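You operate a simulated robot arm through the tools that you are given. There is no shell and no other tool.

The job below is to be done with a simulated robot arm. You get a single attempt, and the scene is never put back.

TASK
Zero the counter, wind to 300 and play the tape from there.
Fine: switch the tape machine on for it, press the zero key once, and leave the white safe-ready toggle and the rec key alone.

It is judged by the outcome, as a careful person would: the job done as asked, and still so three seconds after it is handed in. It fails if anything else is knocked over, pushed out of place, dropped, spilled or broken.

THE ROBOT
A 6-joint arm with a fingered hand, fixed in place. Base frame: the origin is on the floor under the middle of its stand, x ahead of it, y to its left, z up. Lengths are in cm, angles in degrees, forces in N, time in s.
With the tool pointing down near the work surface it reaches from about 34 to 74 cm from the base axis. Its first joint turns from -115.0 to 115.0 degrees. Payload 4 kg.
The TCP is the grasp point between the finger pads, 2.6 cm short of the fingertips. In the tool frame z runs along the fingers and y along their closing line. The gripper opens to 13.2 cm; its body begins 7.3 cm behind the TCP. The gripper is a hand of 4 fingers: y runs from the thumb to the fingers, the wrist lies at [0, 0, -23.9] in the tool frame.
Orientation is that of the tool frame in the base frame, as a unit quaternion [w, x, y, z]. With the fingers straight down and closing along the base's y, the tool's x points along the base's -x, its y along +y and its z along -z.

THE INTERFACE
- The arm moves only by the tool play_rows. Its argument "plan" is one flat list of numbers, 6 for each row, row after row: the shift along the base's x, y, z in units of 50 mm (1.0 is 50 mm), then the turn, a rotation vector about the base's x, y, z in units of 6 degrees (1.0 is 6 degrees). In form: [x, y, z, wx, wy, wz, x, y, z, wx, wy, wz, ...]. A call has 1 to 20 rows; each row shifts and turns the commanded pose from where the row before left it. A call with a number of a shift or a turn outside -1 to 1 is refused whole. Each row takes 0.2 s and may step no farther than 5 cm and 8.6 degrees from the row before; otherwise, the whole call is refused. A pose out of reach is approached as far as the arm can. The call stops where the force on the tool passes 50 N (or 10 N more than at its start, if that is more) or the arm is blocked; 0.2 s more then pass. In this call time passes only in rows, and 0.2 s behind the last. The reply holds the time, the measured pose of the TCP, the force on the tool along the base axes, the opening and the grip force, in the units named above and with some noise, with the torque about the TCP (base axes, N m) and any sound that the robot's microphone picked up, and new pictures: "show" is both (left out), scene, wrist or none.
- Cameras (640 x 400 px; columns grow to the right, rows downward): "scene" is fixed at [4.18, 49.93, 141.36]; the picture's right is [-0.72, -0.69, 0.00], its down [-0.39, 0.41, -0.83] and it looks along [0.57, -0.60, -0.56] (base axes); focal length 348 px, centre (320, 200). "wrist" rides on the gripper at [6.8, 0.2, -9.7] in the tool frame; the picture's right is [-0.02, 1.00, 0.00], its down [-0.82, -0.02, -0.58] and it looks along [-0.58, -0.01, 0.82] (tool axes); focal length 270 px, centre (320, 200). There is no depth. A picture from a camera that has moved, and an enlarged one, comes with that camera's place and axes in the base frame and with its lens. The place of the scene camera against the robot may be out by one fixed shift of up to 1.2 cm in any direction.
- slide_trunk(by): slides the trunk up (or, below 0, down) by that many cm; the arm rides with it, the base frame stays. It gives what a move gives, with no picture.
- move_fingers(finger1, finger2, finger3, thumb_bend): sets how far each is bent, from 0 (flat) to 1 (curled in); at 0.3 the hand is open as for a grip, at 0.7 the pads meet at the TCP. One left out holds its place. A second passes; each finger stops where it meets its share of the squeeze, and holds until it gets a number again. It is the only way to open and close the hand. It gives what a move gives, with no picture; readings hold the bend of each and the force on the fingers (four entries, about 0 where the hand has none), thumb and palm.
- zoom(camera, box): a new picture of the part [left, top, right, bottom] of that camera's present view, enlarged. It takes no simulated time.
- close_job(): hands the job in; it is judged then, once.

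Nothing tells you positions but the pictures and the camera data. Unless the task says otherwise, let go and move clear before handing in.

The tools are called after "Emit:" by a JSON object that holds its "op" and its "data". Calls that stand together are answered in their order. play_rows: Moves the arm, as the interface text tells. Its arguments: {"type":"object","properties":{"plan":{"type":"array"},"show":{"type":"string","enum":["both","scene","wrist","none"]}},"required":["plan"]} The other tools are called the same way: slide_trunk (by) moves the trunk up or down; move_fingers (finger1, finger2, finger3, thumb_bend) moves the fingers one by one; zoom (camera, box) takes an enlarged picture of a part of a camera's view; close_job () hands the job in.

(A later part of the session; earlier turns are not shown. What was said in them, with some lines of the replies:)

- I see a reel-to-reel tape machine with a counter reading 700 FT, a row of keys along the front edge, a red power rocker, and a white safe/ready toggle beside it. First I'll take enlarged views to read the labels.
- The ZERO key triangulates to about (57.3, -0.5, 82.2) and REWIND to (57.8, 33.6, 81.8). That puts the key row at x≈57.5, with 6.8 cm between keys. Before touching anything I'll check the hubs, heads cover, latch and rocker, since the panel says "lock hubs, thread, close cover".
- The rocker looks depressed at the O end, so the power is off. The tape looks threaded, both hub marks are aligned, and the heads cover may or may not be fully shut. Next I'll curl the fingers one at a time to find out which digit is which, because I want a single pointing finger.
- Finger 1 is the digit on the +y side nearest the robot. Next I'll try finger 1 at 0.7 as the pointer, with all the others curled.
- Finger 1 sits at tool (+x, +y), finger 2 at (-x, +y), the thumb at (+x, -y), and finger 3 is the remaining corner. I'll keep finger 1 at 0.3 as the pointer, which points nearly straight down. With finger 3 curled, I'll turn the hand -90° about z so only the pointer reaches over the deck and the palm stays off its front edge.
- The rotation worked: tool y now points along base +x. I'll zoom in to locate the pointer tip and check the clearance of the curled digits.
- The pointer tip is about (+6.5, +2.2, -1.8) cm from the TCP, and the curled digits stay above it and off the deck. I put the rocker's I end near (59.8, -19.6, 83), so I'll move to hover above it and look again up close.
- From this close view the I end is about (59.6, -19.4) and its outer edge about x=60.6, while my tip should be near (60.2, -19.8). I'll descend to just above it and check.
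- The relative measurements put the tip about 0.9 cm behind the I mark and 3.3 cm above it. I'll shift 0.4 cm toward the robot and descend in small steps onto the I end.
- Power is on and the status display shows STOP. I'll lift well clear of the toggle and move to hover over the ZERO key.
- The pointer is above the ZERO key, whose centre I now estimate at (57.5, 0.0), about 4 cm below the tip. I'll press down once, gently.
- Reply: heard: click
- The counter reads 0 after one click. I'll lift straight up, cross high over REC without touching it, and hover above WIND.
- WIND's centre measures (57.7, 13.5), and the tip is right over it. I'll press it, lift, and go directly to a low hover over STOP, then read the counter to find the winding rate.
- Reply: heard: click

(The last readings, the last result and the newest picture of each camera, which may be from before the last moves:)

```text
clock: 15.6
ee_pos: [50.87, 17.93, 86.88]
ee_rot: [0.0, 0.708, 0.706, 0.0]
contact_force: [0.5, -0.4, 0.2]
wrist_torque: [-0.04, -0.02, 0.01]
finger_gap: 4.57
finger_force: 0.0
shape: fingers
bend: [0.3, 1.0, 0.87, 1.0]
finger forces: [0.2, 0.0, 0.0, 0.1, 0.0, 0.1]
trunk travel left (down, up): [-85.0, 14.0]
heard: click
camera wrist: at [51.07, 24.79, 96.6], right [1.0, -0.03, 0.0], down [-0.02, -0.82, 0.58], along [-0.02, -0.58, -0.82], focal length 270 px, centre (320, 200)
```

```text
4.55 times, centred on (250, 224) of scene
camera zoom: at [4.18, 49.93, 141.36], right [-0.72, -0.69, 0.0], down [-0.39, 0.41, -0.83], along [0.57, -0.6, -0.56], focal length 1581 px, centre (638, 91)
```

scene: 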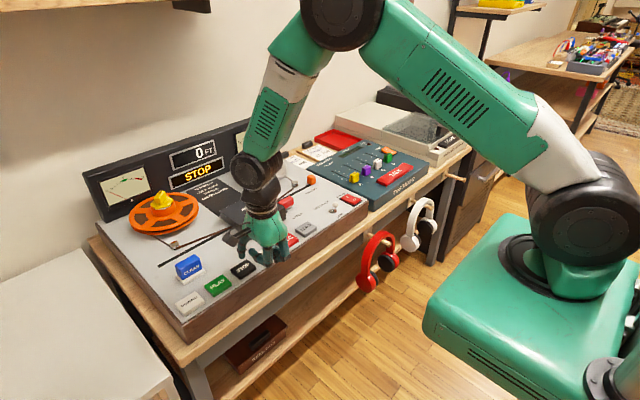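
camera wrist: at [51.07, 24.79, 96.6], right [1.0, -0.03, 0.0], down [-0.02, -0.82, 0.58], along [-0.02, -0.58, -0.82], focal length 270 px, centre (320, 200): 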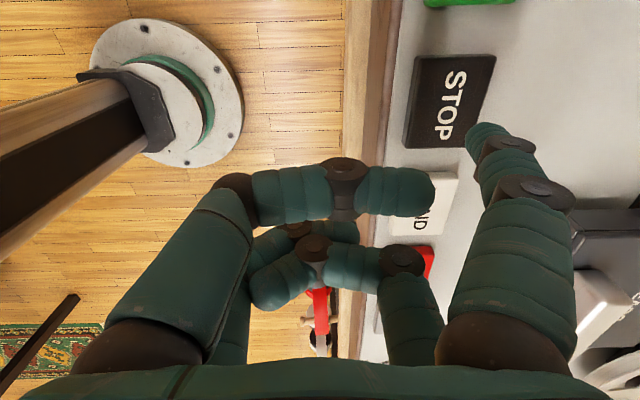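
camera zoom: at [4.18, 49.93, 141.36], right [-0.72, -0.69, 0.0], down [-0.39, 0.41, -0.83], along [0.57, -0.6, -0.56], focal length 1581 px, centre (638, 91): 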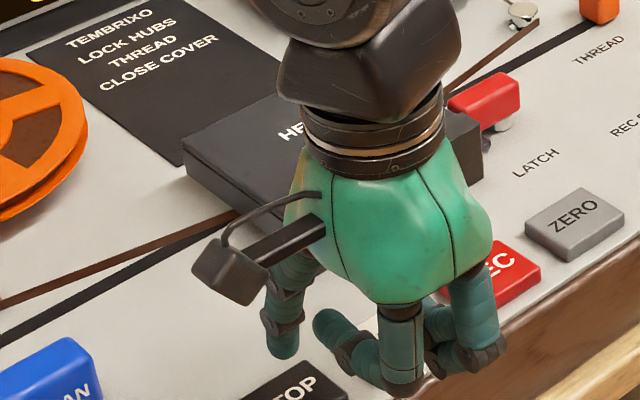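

The click was heard, but the display still says STOP and the counter 0. I'll wait a moment to see whether it's just delayed.

Emit:
{"op": "play_rows", "data": {"plan": [0, 0, 0, 0, 0, 0, 0, 0, 0, 0, 0, 0, 0, 0, 0, 0, 0, 0], "show": "scene"}}

Emit:
{"op": "zoom", "data": {"camera": "scene", "box": [150, 130, 246, 190]}}

```text
clock: 16.4
ee_pos: [50.86, 17.99, 86.87]
ee_rot: [0.0, 0.708, 0.706, 0.0]
contact_force: [0.0, 0.9, 0.0]
wrist_torque: [-0.02, 0.01, 0.03]
finger_gap: 4.59
finger_force: 0.0
shape: fingers
bend: [0.3, 1.0, 0.87, 1.0]
finger forces: [0.0, 0.1, 0.0, 0.0, 0.0, 0.1]
trunk travel left (down, up): [-85.0, 14.0]
```

scene: 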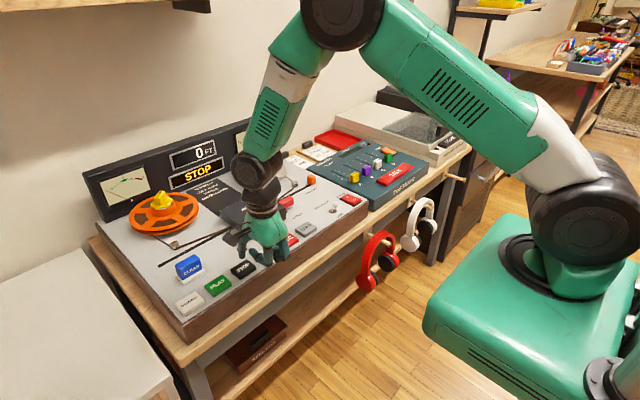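

```text
6.67 times, centred on (198, 160) of scene
camera zoom: at [4.18, 49.93, 141.36], right [-0.72, -0.69, 0.0], down [-0.39, 0.41, -0.83], along [0.57, -0.6, -0.56], focal length 2318 px, centre (1133, 467)
```

zoom: 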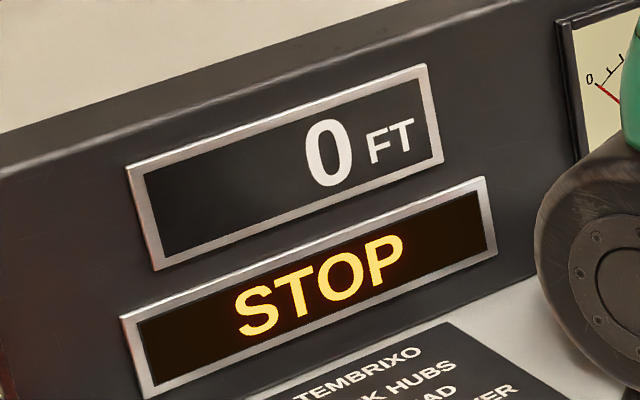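

There's no change, so WIND probably only runs while held, or else something is interlocked. I'll go back and hold WIND down briefly while watching the display.

Emit:
{"op": "play_rows", "data": {"plan": [0, -0.68, 0, 0, 0, 0, 0, -0.68, 0, 0, 0, 0, 0, 0, -0.35, 0, 0, 0, 0, 0, -0.15, 0, 0, 0, 0, 0, -0.1, 0, 0, 0, 0, 0, 0, 0, 0, 0], "show": "scene"}}

Emit:
{"op": "zoom", "data": {"camera": "scene", "box": [150, 130, 246, 190]}}

Emit:
{"op": "zoom", "data": {"camera": "scene", "box": [200, 180, 340, 268]}}

```text
clock: 17.8
ee_pos: [50.91, 11.04, 83.84]
ee_rot: [0.0, 0.707, 0.707, 0.001]
contact_force: [-0.7, -0.6, 4.8]
wrist_torque: [0.07, -0.4, -0.04]
finger_gap: 4.66
finger_force: 3.4
shape: fingers
bend: [0.29, 1.0, 0.87, 1.0]
finger forces: [5.8, 0.0, 0.1, 0.0, 0.0, 0.0]
trunk travel left (down, up): [-85.0, 14.0]
heard: click
```

scene: 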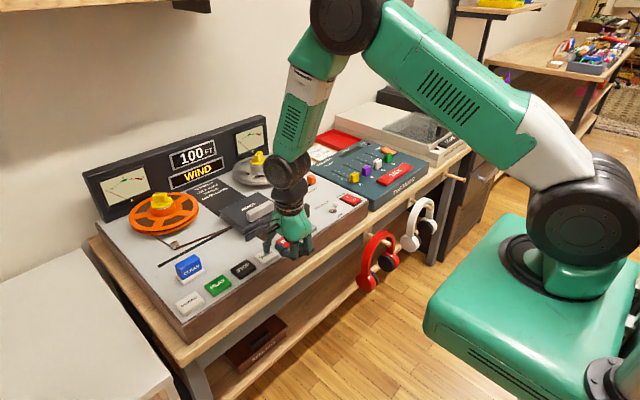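

```text
6.67 times, centred on (198, 160) of scene
camera zoom: at [4.18, 49.93, 141.36], right [-0.72, -0.69, 0.0], down [-0.39, 0.41, -0.83], along [0.57, -0.6, -0.56], focal length 2318 px, centre (1133, 467)
```

zoom: 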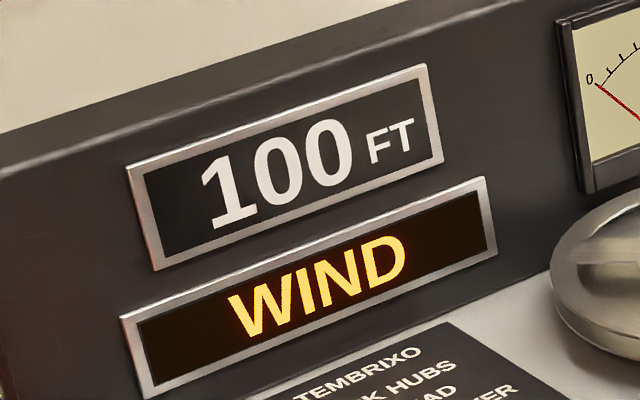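

```text
4.55 times, centred on (270, 224) of scene
camera zoom: at [4.18, 49.93, 141.36], right [-0.72, -0.69, 0.0], down [-0.39, 0.41, -0.83], along [0.57, -0.6, -0.56], focal length 1581 px, centre (547, 91)
```

zoom: 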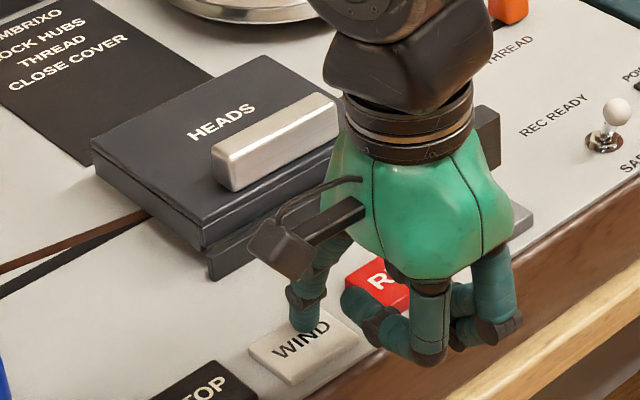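

WIND runs while the key is held, and the counter already reads 100. I'll keep holding in the shortest steps and watch the count.

Emit:
{"op": "play_rows", "data": {"plan": [0, 0, 0, 0, 0, 0], "show": "scene"}}

Emit:
{"op": "zoom", "data": {"camera": "scene", "box": [150, 130, 246, 190]}}

```text
clock: 18.2
ee_pos: [50.73, 10.99, 83.82]
ee_rot: [0.0, 0.707, 0.707, 0.0]
contact_force: [-1.2, -0.4, 5.0]
wrist_torque: [0.1, -0.42, -0.03]
finger_gap: 4.65
finger_force: 2.8
shape: fingers
bend: [0.29, 1.0, 0.87, 1.0]
finger forces: [5.8, 0.1, 0.1, 0.0, 0.1, 0.0]
trunk travel left (down, up): [-85.0, 14.0]
```

scene: 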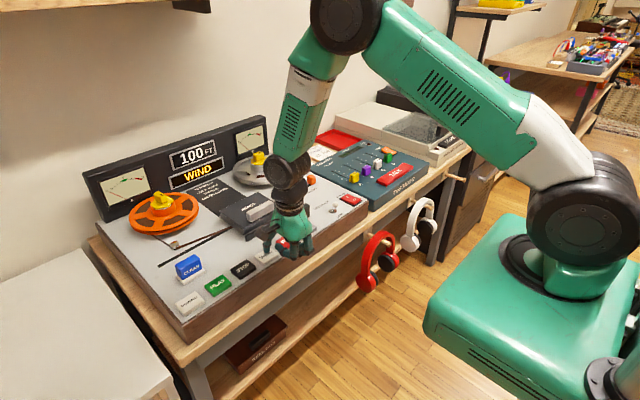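

```text
6.67 times, centred on (198, 160) of scene
camera zoom: at [4.18, 49.93, 141.36], right [-0.72, -0.69, 0.0], down [-0.39, 0.41, -0.83], along [0.57, -0.6, -0.56], focal length 2318 px, centre (1133, 467)
```

zoom: 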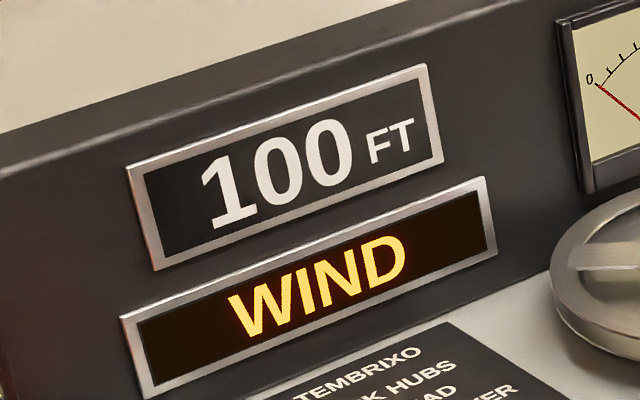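

It's still 100 after 0.4 s, so the counter moves in steps of 100. I'll keep holding.

Emit:
{"op": "play_rows", "data": {"plan": [0, 0, 0, 0, 0, 0], "show": "scene"}}

Emit:
{"op": "zoom", "data": {"camera": "scene", "box": [150, 130, 246, 190]}}

```text
clock: 18.6
ee_pos: [50.8, 11.02, 83.79]
ee_rot: [0.0, 0.707, 0.707, -0.001]
contact_force: [-1.3, -0.6, 6.8]
wrist_torque: [0.13, -0.42, -0.04]
finger_gap: 4.64
finger_force: 3.2
shape: fingers
bend: [0.29, 1.0, 0.87, 1.0]
finger forces: [6.0, 0.0, 0.0, 0.1, 0.0, 0.0]
trunk travel left (down, up): [-85.0, 14.0]
```

scene: 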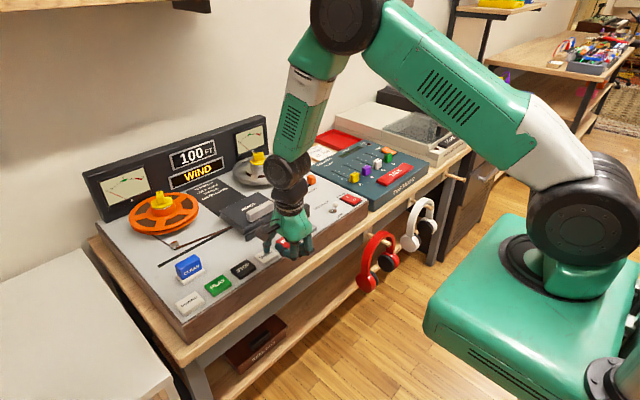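

```text
6.67 times, centred on (198, 160) of scene
camera zoom: at [4.18, 49.93, 141.36], right [-0.72, -0.69, 0.0], down [-0.39, 0.41, -0.83], along [0.57, -0.6, -0.56], focal length 2318 px, centre (1133, 467)
```

zoom: 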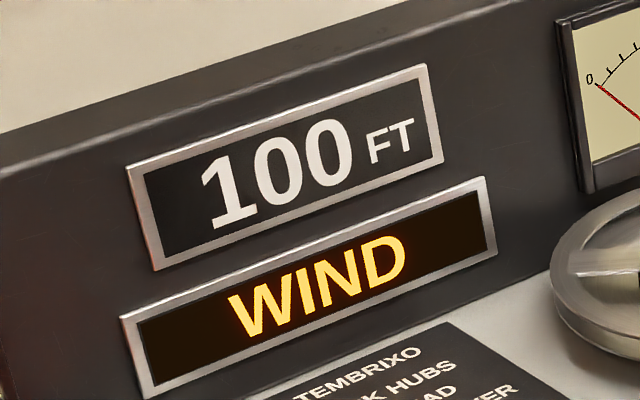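

The reel is turning, but the count is still 100. I'll continue holding.

Emit:
{"op": "play_rows", "data": {"plan": [0, 0, 0, 0, 0, 0], "show": "scene"}}

Emit:
{"op": "zoom", "data": {"camera": "scene", "box": [150, 130, 246, 190]}}

```text
clock: 19.0
ee_pos: [50.81, 11.1, 83.83]
ee_rot: [0.001, 0.707, 0.707, 0.0]
contact_force: [-1.7, -0.1, 5.5]
wrist_torque: [0.11, -0.42, -0.06]
finger_gap: 4.63
finger_force: 2.4
shape: fingers
bend: [0.29, 1.0, 0.87, 1.0]
finger forces: [5.9, 0.1, 0.0, 0.0, 0.0, 0.0]
trunk travel left (down, up): [-85.0, 14.0]
```

scene: 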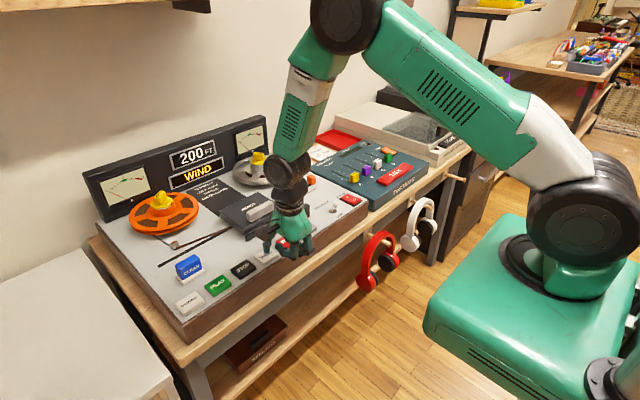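

```text
6.67 times, centred on (198, 160) of scene
camera zoom: at [4.18, 49.93, 141.36], right [-0.72, -0.69, 0.0], down [-0.39, 0.41, -0.83], along [0.57, -0.6, -0.56], focal length 2318 px, centre (1133, 467)
```

zoom: 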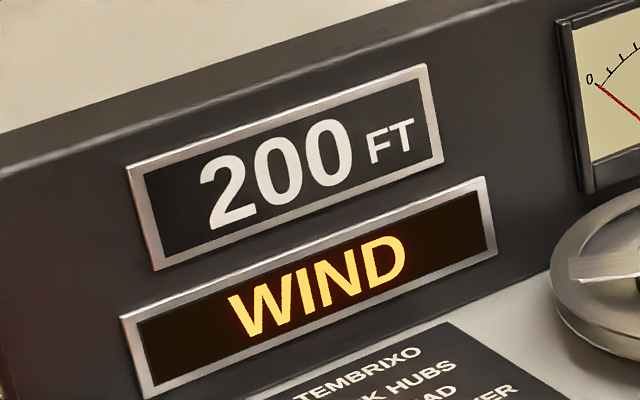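

It reads 200 now, with a step lasting about 1.2 s. I'll hold on and release as soon as 300 shows.

Emit:
{"op": "play_rows", "data": {"plan": [0, 0, 0, 0, 0, 0], "show": "scene"}}

Emit:
{"op": "zoom", "data": {"camera": "scene", "box": [150, 130, 246, 190]}}

```text
clock: 19.4
ee_pos: [50.96, 11.01, 83.82]
ee_rot: [0.001, 0.707, 0.707, -0.001]
contact_force: [-1.8, -1.7, 6.0]
wrist_torque: [0.09, -0.42, -0.02]
finger_gap: 4.65
finger_force: 2.6
shape: fingers
bend: [0.29, 1.0, 0.87, 1.0]
finger forces: [5.9, 0.1, 0.0, 0.0, 0.0, 0.0]
trunk travel left (down, up): [-85.0, 14.0]
```

scene: 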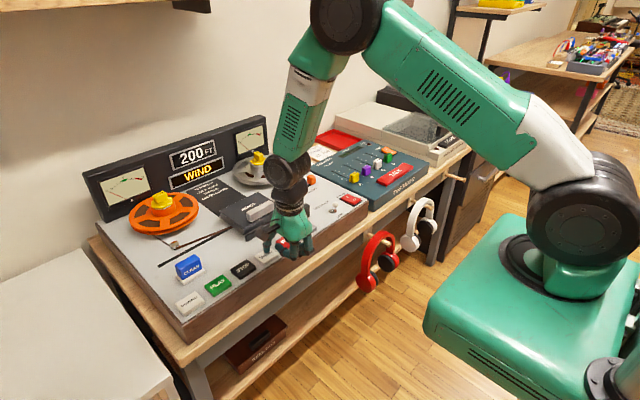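

```text
6.67 times, centred on (198, 160) of scene
camera zoom: at [4.18, 49.93, 141.36], right [-0.72, -0.69, 0.0], down [-0.39, 0.41, -0.83], along [0.57, -0.6, -0.56], focal length 2318 px, centre (1133, 467)
```

zoom: 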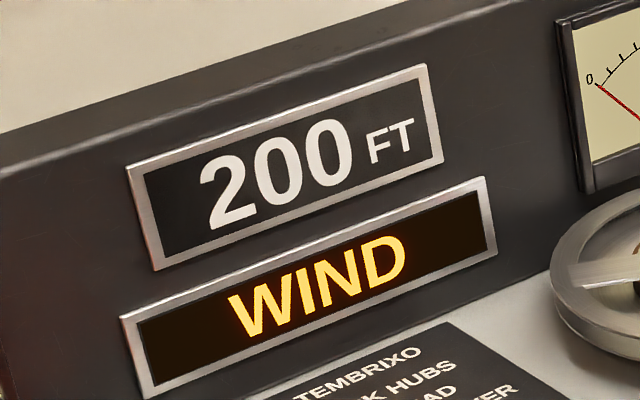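

It's still 200. I'll hold for another short step.

Emit:
{"op": "play_rows", "data": {"plan": [0, 0, 0, 0, 0, 0], "show": "scene"}}

Emit:
{"op": "zoom", "data": {"camera": "scene", "box": [150, 130, 246, 190]}}

```text
clock: 19.8
ee_pos: [50.88, 10.97, 83.77]
ee_rot: [0.0, 0.708, 0.706, -0.001]
contact_force: [-0.8, -1.1, 5.8]
wrist_torque: [0.09, -0.46, -0.06]
finger_gap: 4.62
finger_force: 2.5
shape: fingers
bend: [0.29, 1.0, 0.87, 1.0]
finger forces: [5.9, 0.0, 0.0, 0.0, 0.0, 0.0]
trunk travel left (down, up): [-85.0, 14.0]
```

scene: 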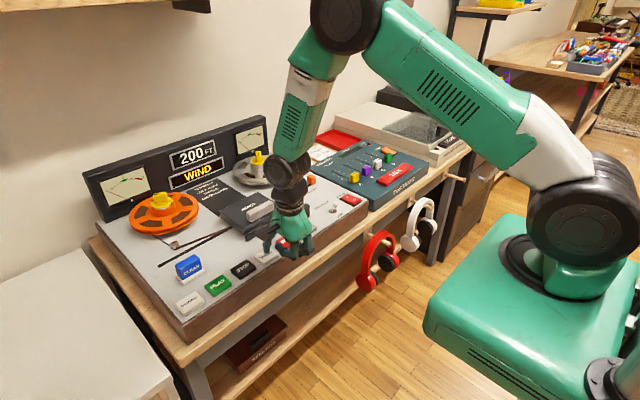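

```text
6.67 times, centred on (198, 160) of scene
camera zoom: at [4.18, 49.93, 141.36], right [-0.72, -0.69, 0.0], down [-0.39, 0.41, -0.83], along [0.57, -0.6, -0.56], focal length 2318 px, centre (1133, 467)
```

zoom: 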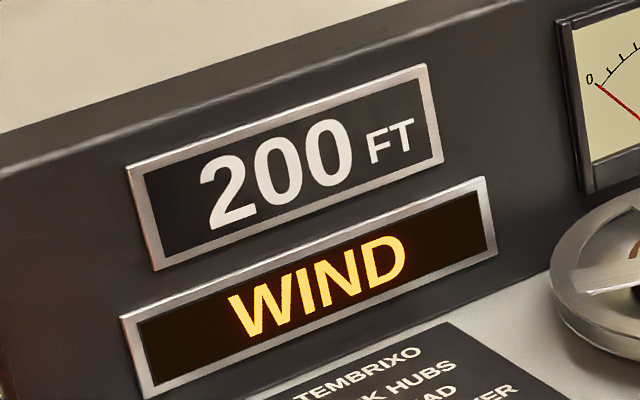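

It's still 200 and the next step is due shortly, so I'll hold one more.

Emit:
{"op": "play_rows", "data": {"plan": [0, 0, 0, 0, 0, 0], "show": "scene"}}

Emit:
{"op": "zoom", "data": {"camera": "scene", "box": [150, 130, 246, 190]}}

```text
clock: 20.2
ee_pos: [50.99, 11.04, 83.82]
ee_rot: [0.0, 0.708, 0.706, 0.0]
contact_force: [-2.7, -0.6, 5.7]
wrist_torque: [0.07, -0.38, -0.02]
finger_gap: 4.64
finger_force: 2.9
shape: fingers
bend: [0.29, 1.0, 0.87, 1.0]
finger forces: [6.0, 0.0, 0.0, 0.1, 0.1, 0.0]
trunk travel left (down, up): [-85.0, 14.0]
```

scene: 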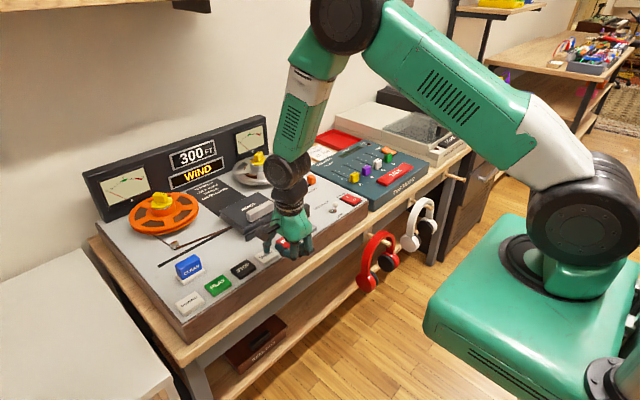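

```text
6.67 times, centred on (198, 160) of scene
camera zoom: at [4.18, 49.93, 141.36], right [-0.72, -0.69, 0.0], down [-0.39, 0.41, -0.83], along [0.57, -0.6, -0.56], focal length 2318 px, centre (1133, 467)
```

zoom: 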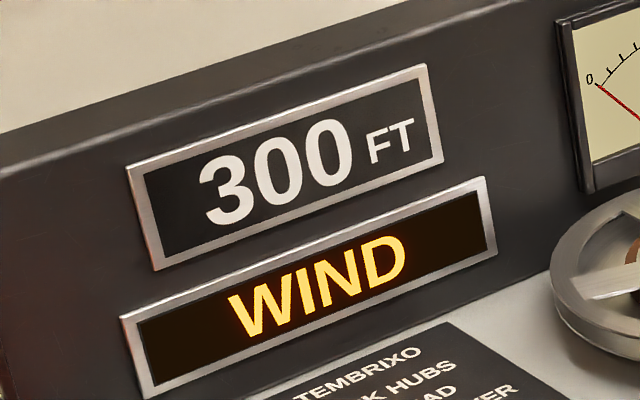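

The counter reads 300, so I'm releasing WIND straight up now.

Emit:
{"op": "play_rows", "data": {"plan": [0, 0, 0.98, 0, 0, 0, 0, 0, 0.2, 0, 0, 0], "show": "scene"}}

Emit:
{"op": "zoom", "data": {"camera": "scene", "box": [150, 130, 246, 190]}}

```text
clock: 20.8
ee_pos: [50.92, 10.96, 89.54]
ee_rot: [0.0, 0.707, 0.707, 0.001]
contact_force: [0.4, -0.2, -0.8]
wrist_torque: [0.01, 0.02, -0.01]
finger_gap: 4.62
finger_force: 0.1
shape: fingers
bend: [0.3, 1.0, 0.87, 1.0]
finger forces: [0.0, 0.0, 0.0, 0.0, 0.0, 0.0]
trunk travel left (down, up): [-85.0, 14.0]
```

scene: 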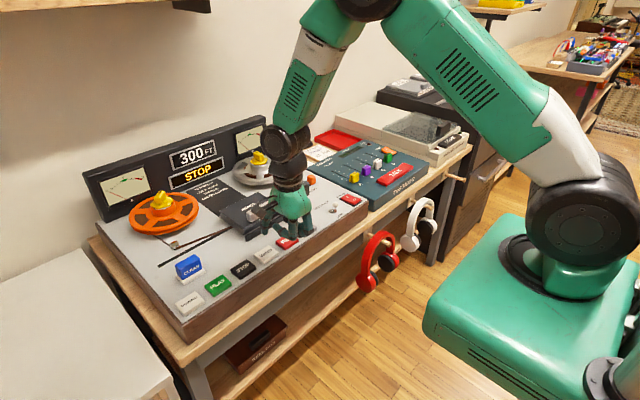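

```text
6.67 times, centred on (198, 160) of scene
camera zoom: at [4.18, 49.93, 141.36], right [-0.72, -0.69, 0.0], down [-0.39, 0.41, -0.83], along [0.57, -0.6, -0.56], focal length 2318 px, centre (1133, 467)
```

zoom: 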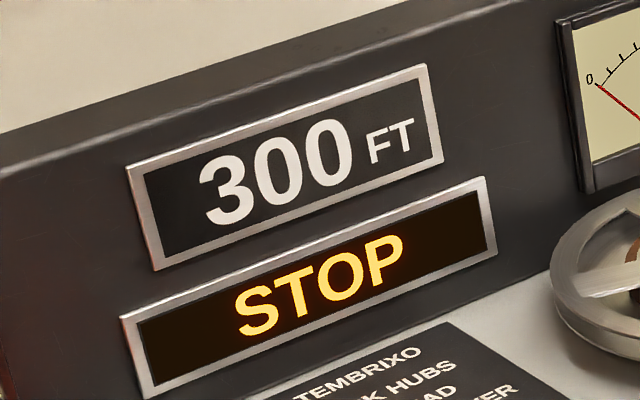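

It stopped at exactly 300. I'll move high over STOP to hover above PLAY and check the alignment, keeping clear of the CLEAN block behind it.

Emit:
{"op": "play_rows", "data": {"plan": [0, 0.93, 0, 0, 0, 0, 0, 0.93, 0, 0, 0, 0, 0, 0.93, 0, 0, 0, 0]}}

Emit:
{"op": "zoom", "data": {"camera": "scene", "box": [150, 200, 310, 300]}}

Emit:
{"op": "zoom", "data": {"camera": "wrist", "box": [320, 0, 640, 200]}}

Emit:
{"op": "zoom", "data": {"camera": "scene", "box": [150, 130, 246, 190]}}

```text
clock: 21.6
ee_pos: [50.8, 25.14, 89.51]
ee_rot: [-0.001, 0.707, 0.707, 0.0]
contact_force: [0.7, 0.7, -0.1]
wrist_torque: [-0.01, -0.01, 0.0]
finger_gap: 4.6
finger_force: 0.0
shape: fingers
bend: [0.3, 1.0, 0.87, 1.0]
finger forces: [0.1, 0.0, 0.0, 0.0, 0.0, 0.1]
trunk travel left (down, up): [-85.0, 14.0]
camera wrist: at [50.96, 31.87, 99.26], right [1.0, -0.03, 0.0], down [-0.02, -0.82, 0.58], along [-0.02, -0.58, -0.82], focal length 270 px, centre (320, 200)
```

scene: 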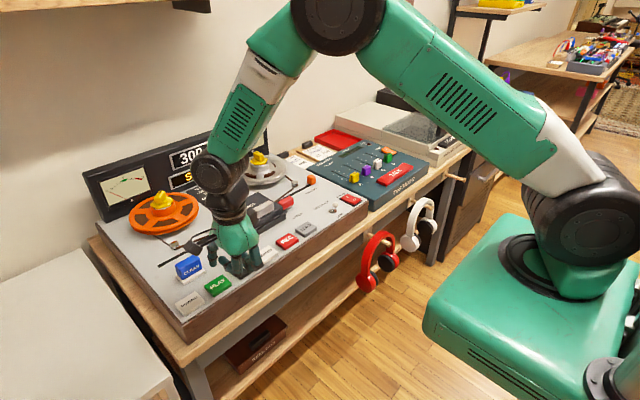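
wrist: 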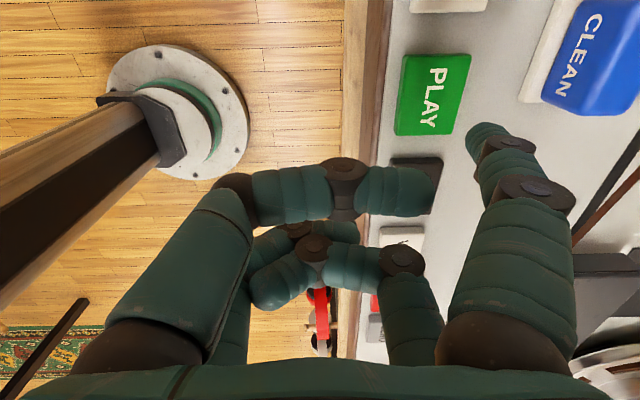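

```text
4.00 times, centred on (230, 250) of scene
camera zoom: at [4.18, 49.93, 141.36], right [-0.72, -0.69, 0.0], down [-0.39, 0.41, -0.83], along [0.57, -0.6, -0.56], focal length 1391 px, centre (680, 0)
```

zoom: 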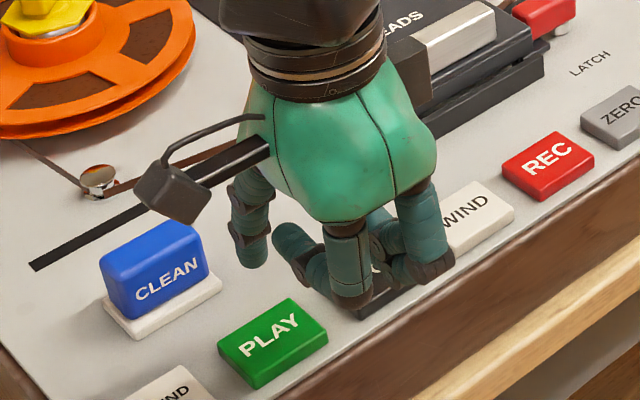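

```text
2.00 times, centred on (480, 100) of wrist
camera zoom: at [50.96, 31.87, 99.26], right [1.0, -0.03, 0.0], down [-0.02, -0.82, 0.58], along [-0.02, -0.58, -0.82], focal length 541 px, centre (0, 400)
```

zoom: 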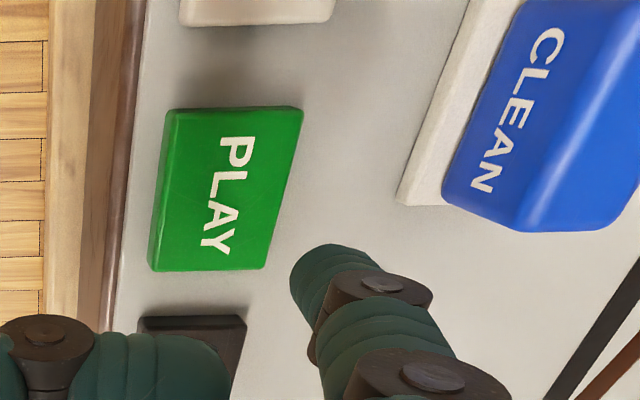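

```text
6.67 times, centred on (198, 160) of scene
camera zoom: at [4.18, 49.93, 141.36], right [-0.72, -0.69, 0.0], down [-0.39, 0.41, -0.83], along [0.57, -0.6, -0.56], focal length 2318 px, centre (1133, 467)
```

zoom: 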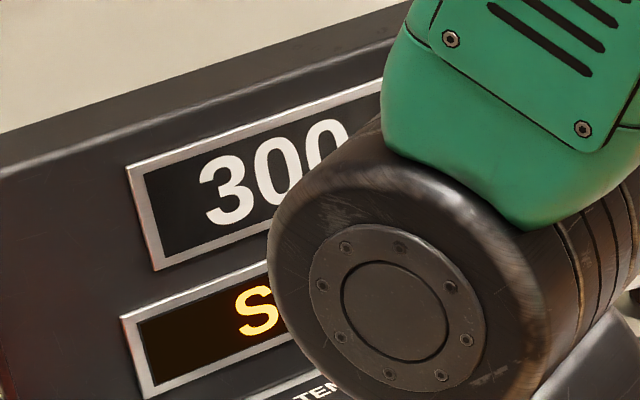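

The PLAY alignment matches the earlier presses, and the CLEAN block is well clear. I'll press PLAY once and lift off.

Emit:
{"op": "play_rows", "data": {"plan": [0, 0, -0.9, 0, 0, 0, 0, 0, -0.1, 0, 0, 0, 0, 0, -0.08, 0, 0, 0, 0, 0, -0.06, 0, 0, 0, 0, 0, -0.04, 0, 0, 0]}}

Emit:
{"op": "zoom", "data": {"camera": "scene", "box": [150, 130, 246, 190]}}

Emit:
{"op": "zoom", "data": {"camera": "scene", "box": [150, 200, 310, 300]}}

```text
clock: 22.8
ee_pos: [50.9, 25.17, 83.77]
ee_rot: [0.0, 0.707, 0.707, 0.001]
contact_force: [-3.2, -0.6, 8.5]
wrist_torque: [0.15, -0.55, 0.01]
finger_gap: 4.59
finger_force: 4.3
shape: fingers
bend: [0.3, 1.0, 0.87, 1.0]
finger forces: [8.4, 0.0, 0.0, 0.0, 0.0, 0.0]
trunk travel left (down, up): [-85.0, 14.0]
heard: click
camera wrist: at [51.02, 31.93, 93.47], right [1.0, -0.03, 0.0], down [-0.02, -0.82, 0.58], along [-0.01, -0.58, -0.82], focal length 270 px, centre (320, 200)
```

scene: 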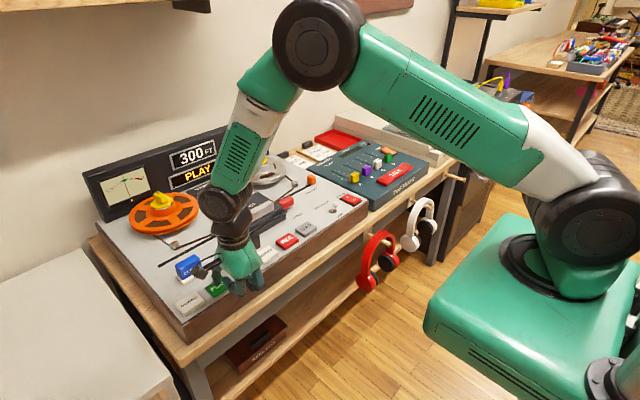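
wrist: 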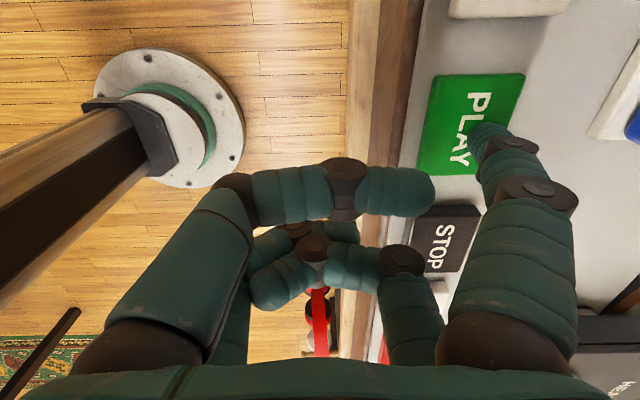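

```text
6.67 times, centred on (198, 160) of scene
camera zoom: at [4.18, 49.93, 141.36], right [-0.72, -0.69, 0.0], down [-0.39, 0.41, -0.83], along [0.57, -0.6, -0.56], focal length 2318 px, centre (1133, 467)
```

zoom: 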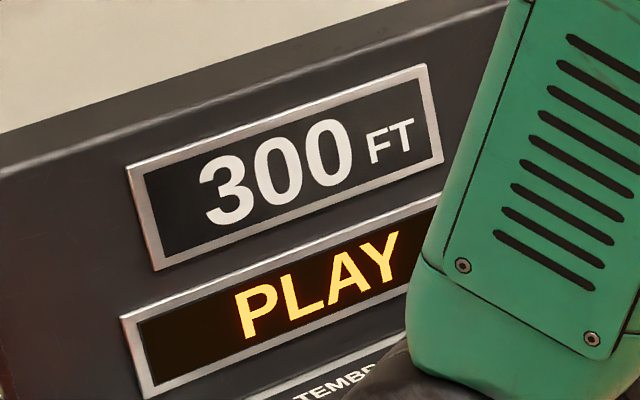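

```text
4.00 times, centred on (230, 250) of scene
camera zoom: at [4.18, 49.93, 141.36], right [-0.72, -0.69, 0.0], down [-0.39, 0.41, -0.83], along [0.57, -0.6, -0.56], focal length 1391 px, centre (680, 0)
```

zoom: 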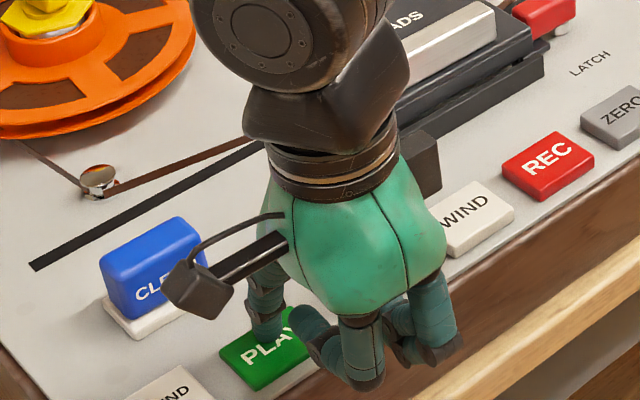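

The display shows PLAY at 300. I'll lift straight up and back away, then check that it keeps playing.

Emit:
{"op": "play_rows", "data": {"plan": [0, 0, 0.9, 0, 0, 0, 0, 0, 0.9, 0, 0, 0, -0.3, 0, 0.8, 0, 0, 0, -0.5, 0, 0.8, 0, 0, 0, -0.5, -0.3, 0.8, 0, 0, 0, 0, -0.9, 0.2, 0, 0, 0, 0, -0.9, 0, 0, 0, 0, 0, -0.9, 0, 0, 0, 0]}}

Emit:
{"op": "zoom", "data": {"camera": "scene", "box": [150, 130, 246, 190]}}

Emit:
{"op": "zoom", "data": {"camera": "scene", "box": [80, 110, 400, 310]}}

```text
clock: 24.6
ee_pos: [44.27, 9.66, 105.79]
ee_rot: [0.0, 0.708, 0.707, 0.0]
contact_force: [-0.1, -0.4, 0.2]
wrist_torque: [-0.01, -0.04, 0.01]
finger_gap: 4.57
finger_force: 0.0
shape: fingers
bend: [0.3, 1.0, 0.87, 1.0]
finger forces: [0.0, 0.0, 0.1, 0.0, 0.0, 0.0]
trunk travel left (down, up): [-85.0, 14.0]
camera wrist: at [44.53, 16.39, 115.53], right [1.0, -0.03, 0.0], down [-0.02, -0.82, 0.58], along [-0.02, -0.58, -0.82], focal length 270 px, centre (320, 200)
```

scene: 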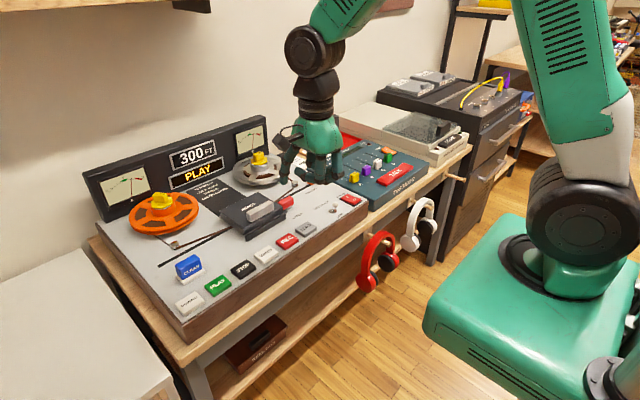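
wrist: 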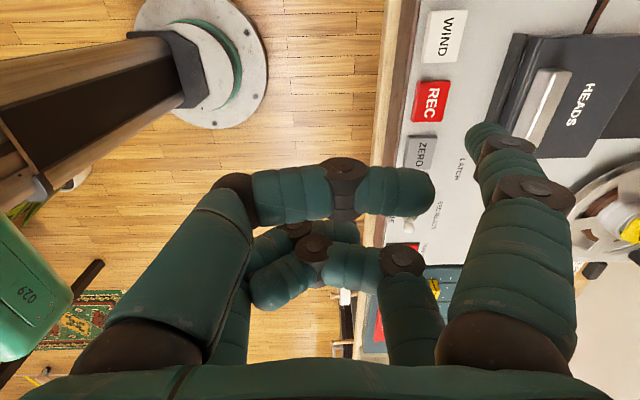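

```text
6.67 times, centred on (198, 160) of scene
camera zoom: at [4.18, 49.93, 141.36], right [-0.72, -0.69, 0.0], down [-0.39, 0.41, -0.83], along [0.57, -0.6, -0.56], focal length 2318 px, centre (1133, 467)
```

zoom: 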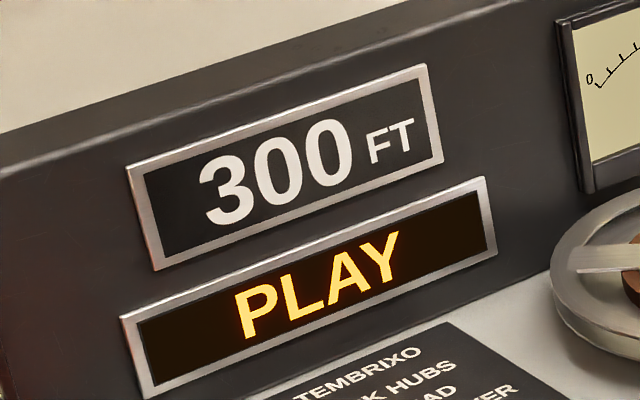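

```text
2.00 times, centred on (240, 210) of scene
camera zoom: at [4.18, 49.93, 141.36], right [-0.72, -0.69, 0.0], down [-0.39, 0.41, -0.83], along [0.57, -0.6, -0.56], focal length 695 px, centre (480, 180)
```

zoom: 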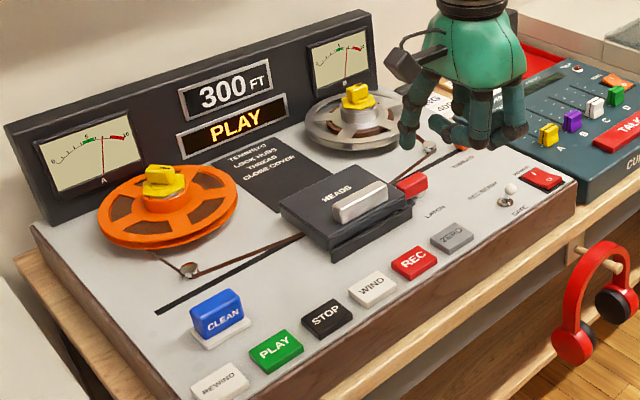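

The tape is playing: the display shows PLAY at 300 FT, both meters are moving and the reels are turning. The toggle and REC key are untouched, nothing else has moved, and the hand is clear, so I'm handing in.

Emit:
{"op": "close_job", "data": {}}

```text
The job is handed in.
```

The tape is playing from 300. When I handed in, the display showed PLAY at 300 FT, both meters were moving and the reels were turning.

- **Power and zero:** I switched the machine on at the rocker and pressed ZERO once, which took the counter from 700 to 0.
- **Winding:** WIND only runs while it is held. My first short press clicked but did nothing, so I pressed it again, held it until the counter read 300, and released. It stopped exactly there.
- **Play:** I pressed PLAY once, and it kept playing after I let go.

I did not touch the white safe-ready toggle or the REC key. I saw nothing knocked or moved, and the hand was clear of the machine at the end.
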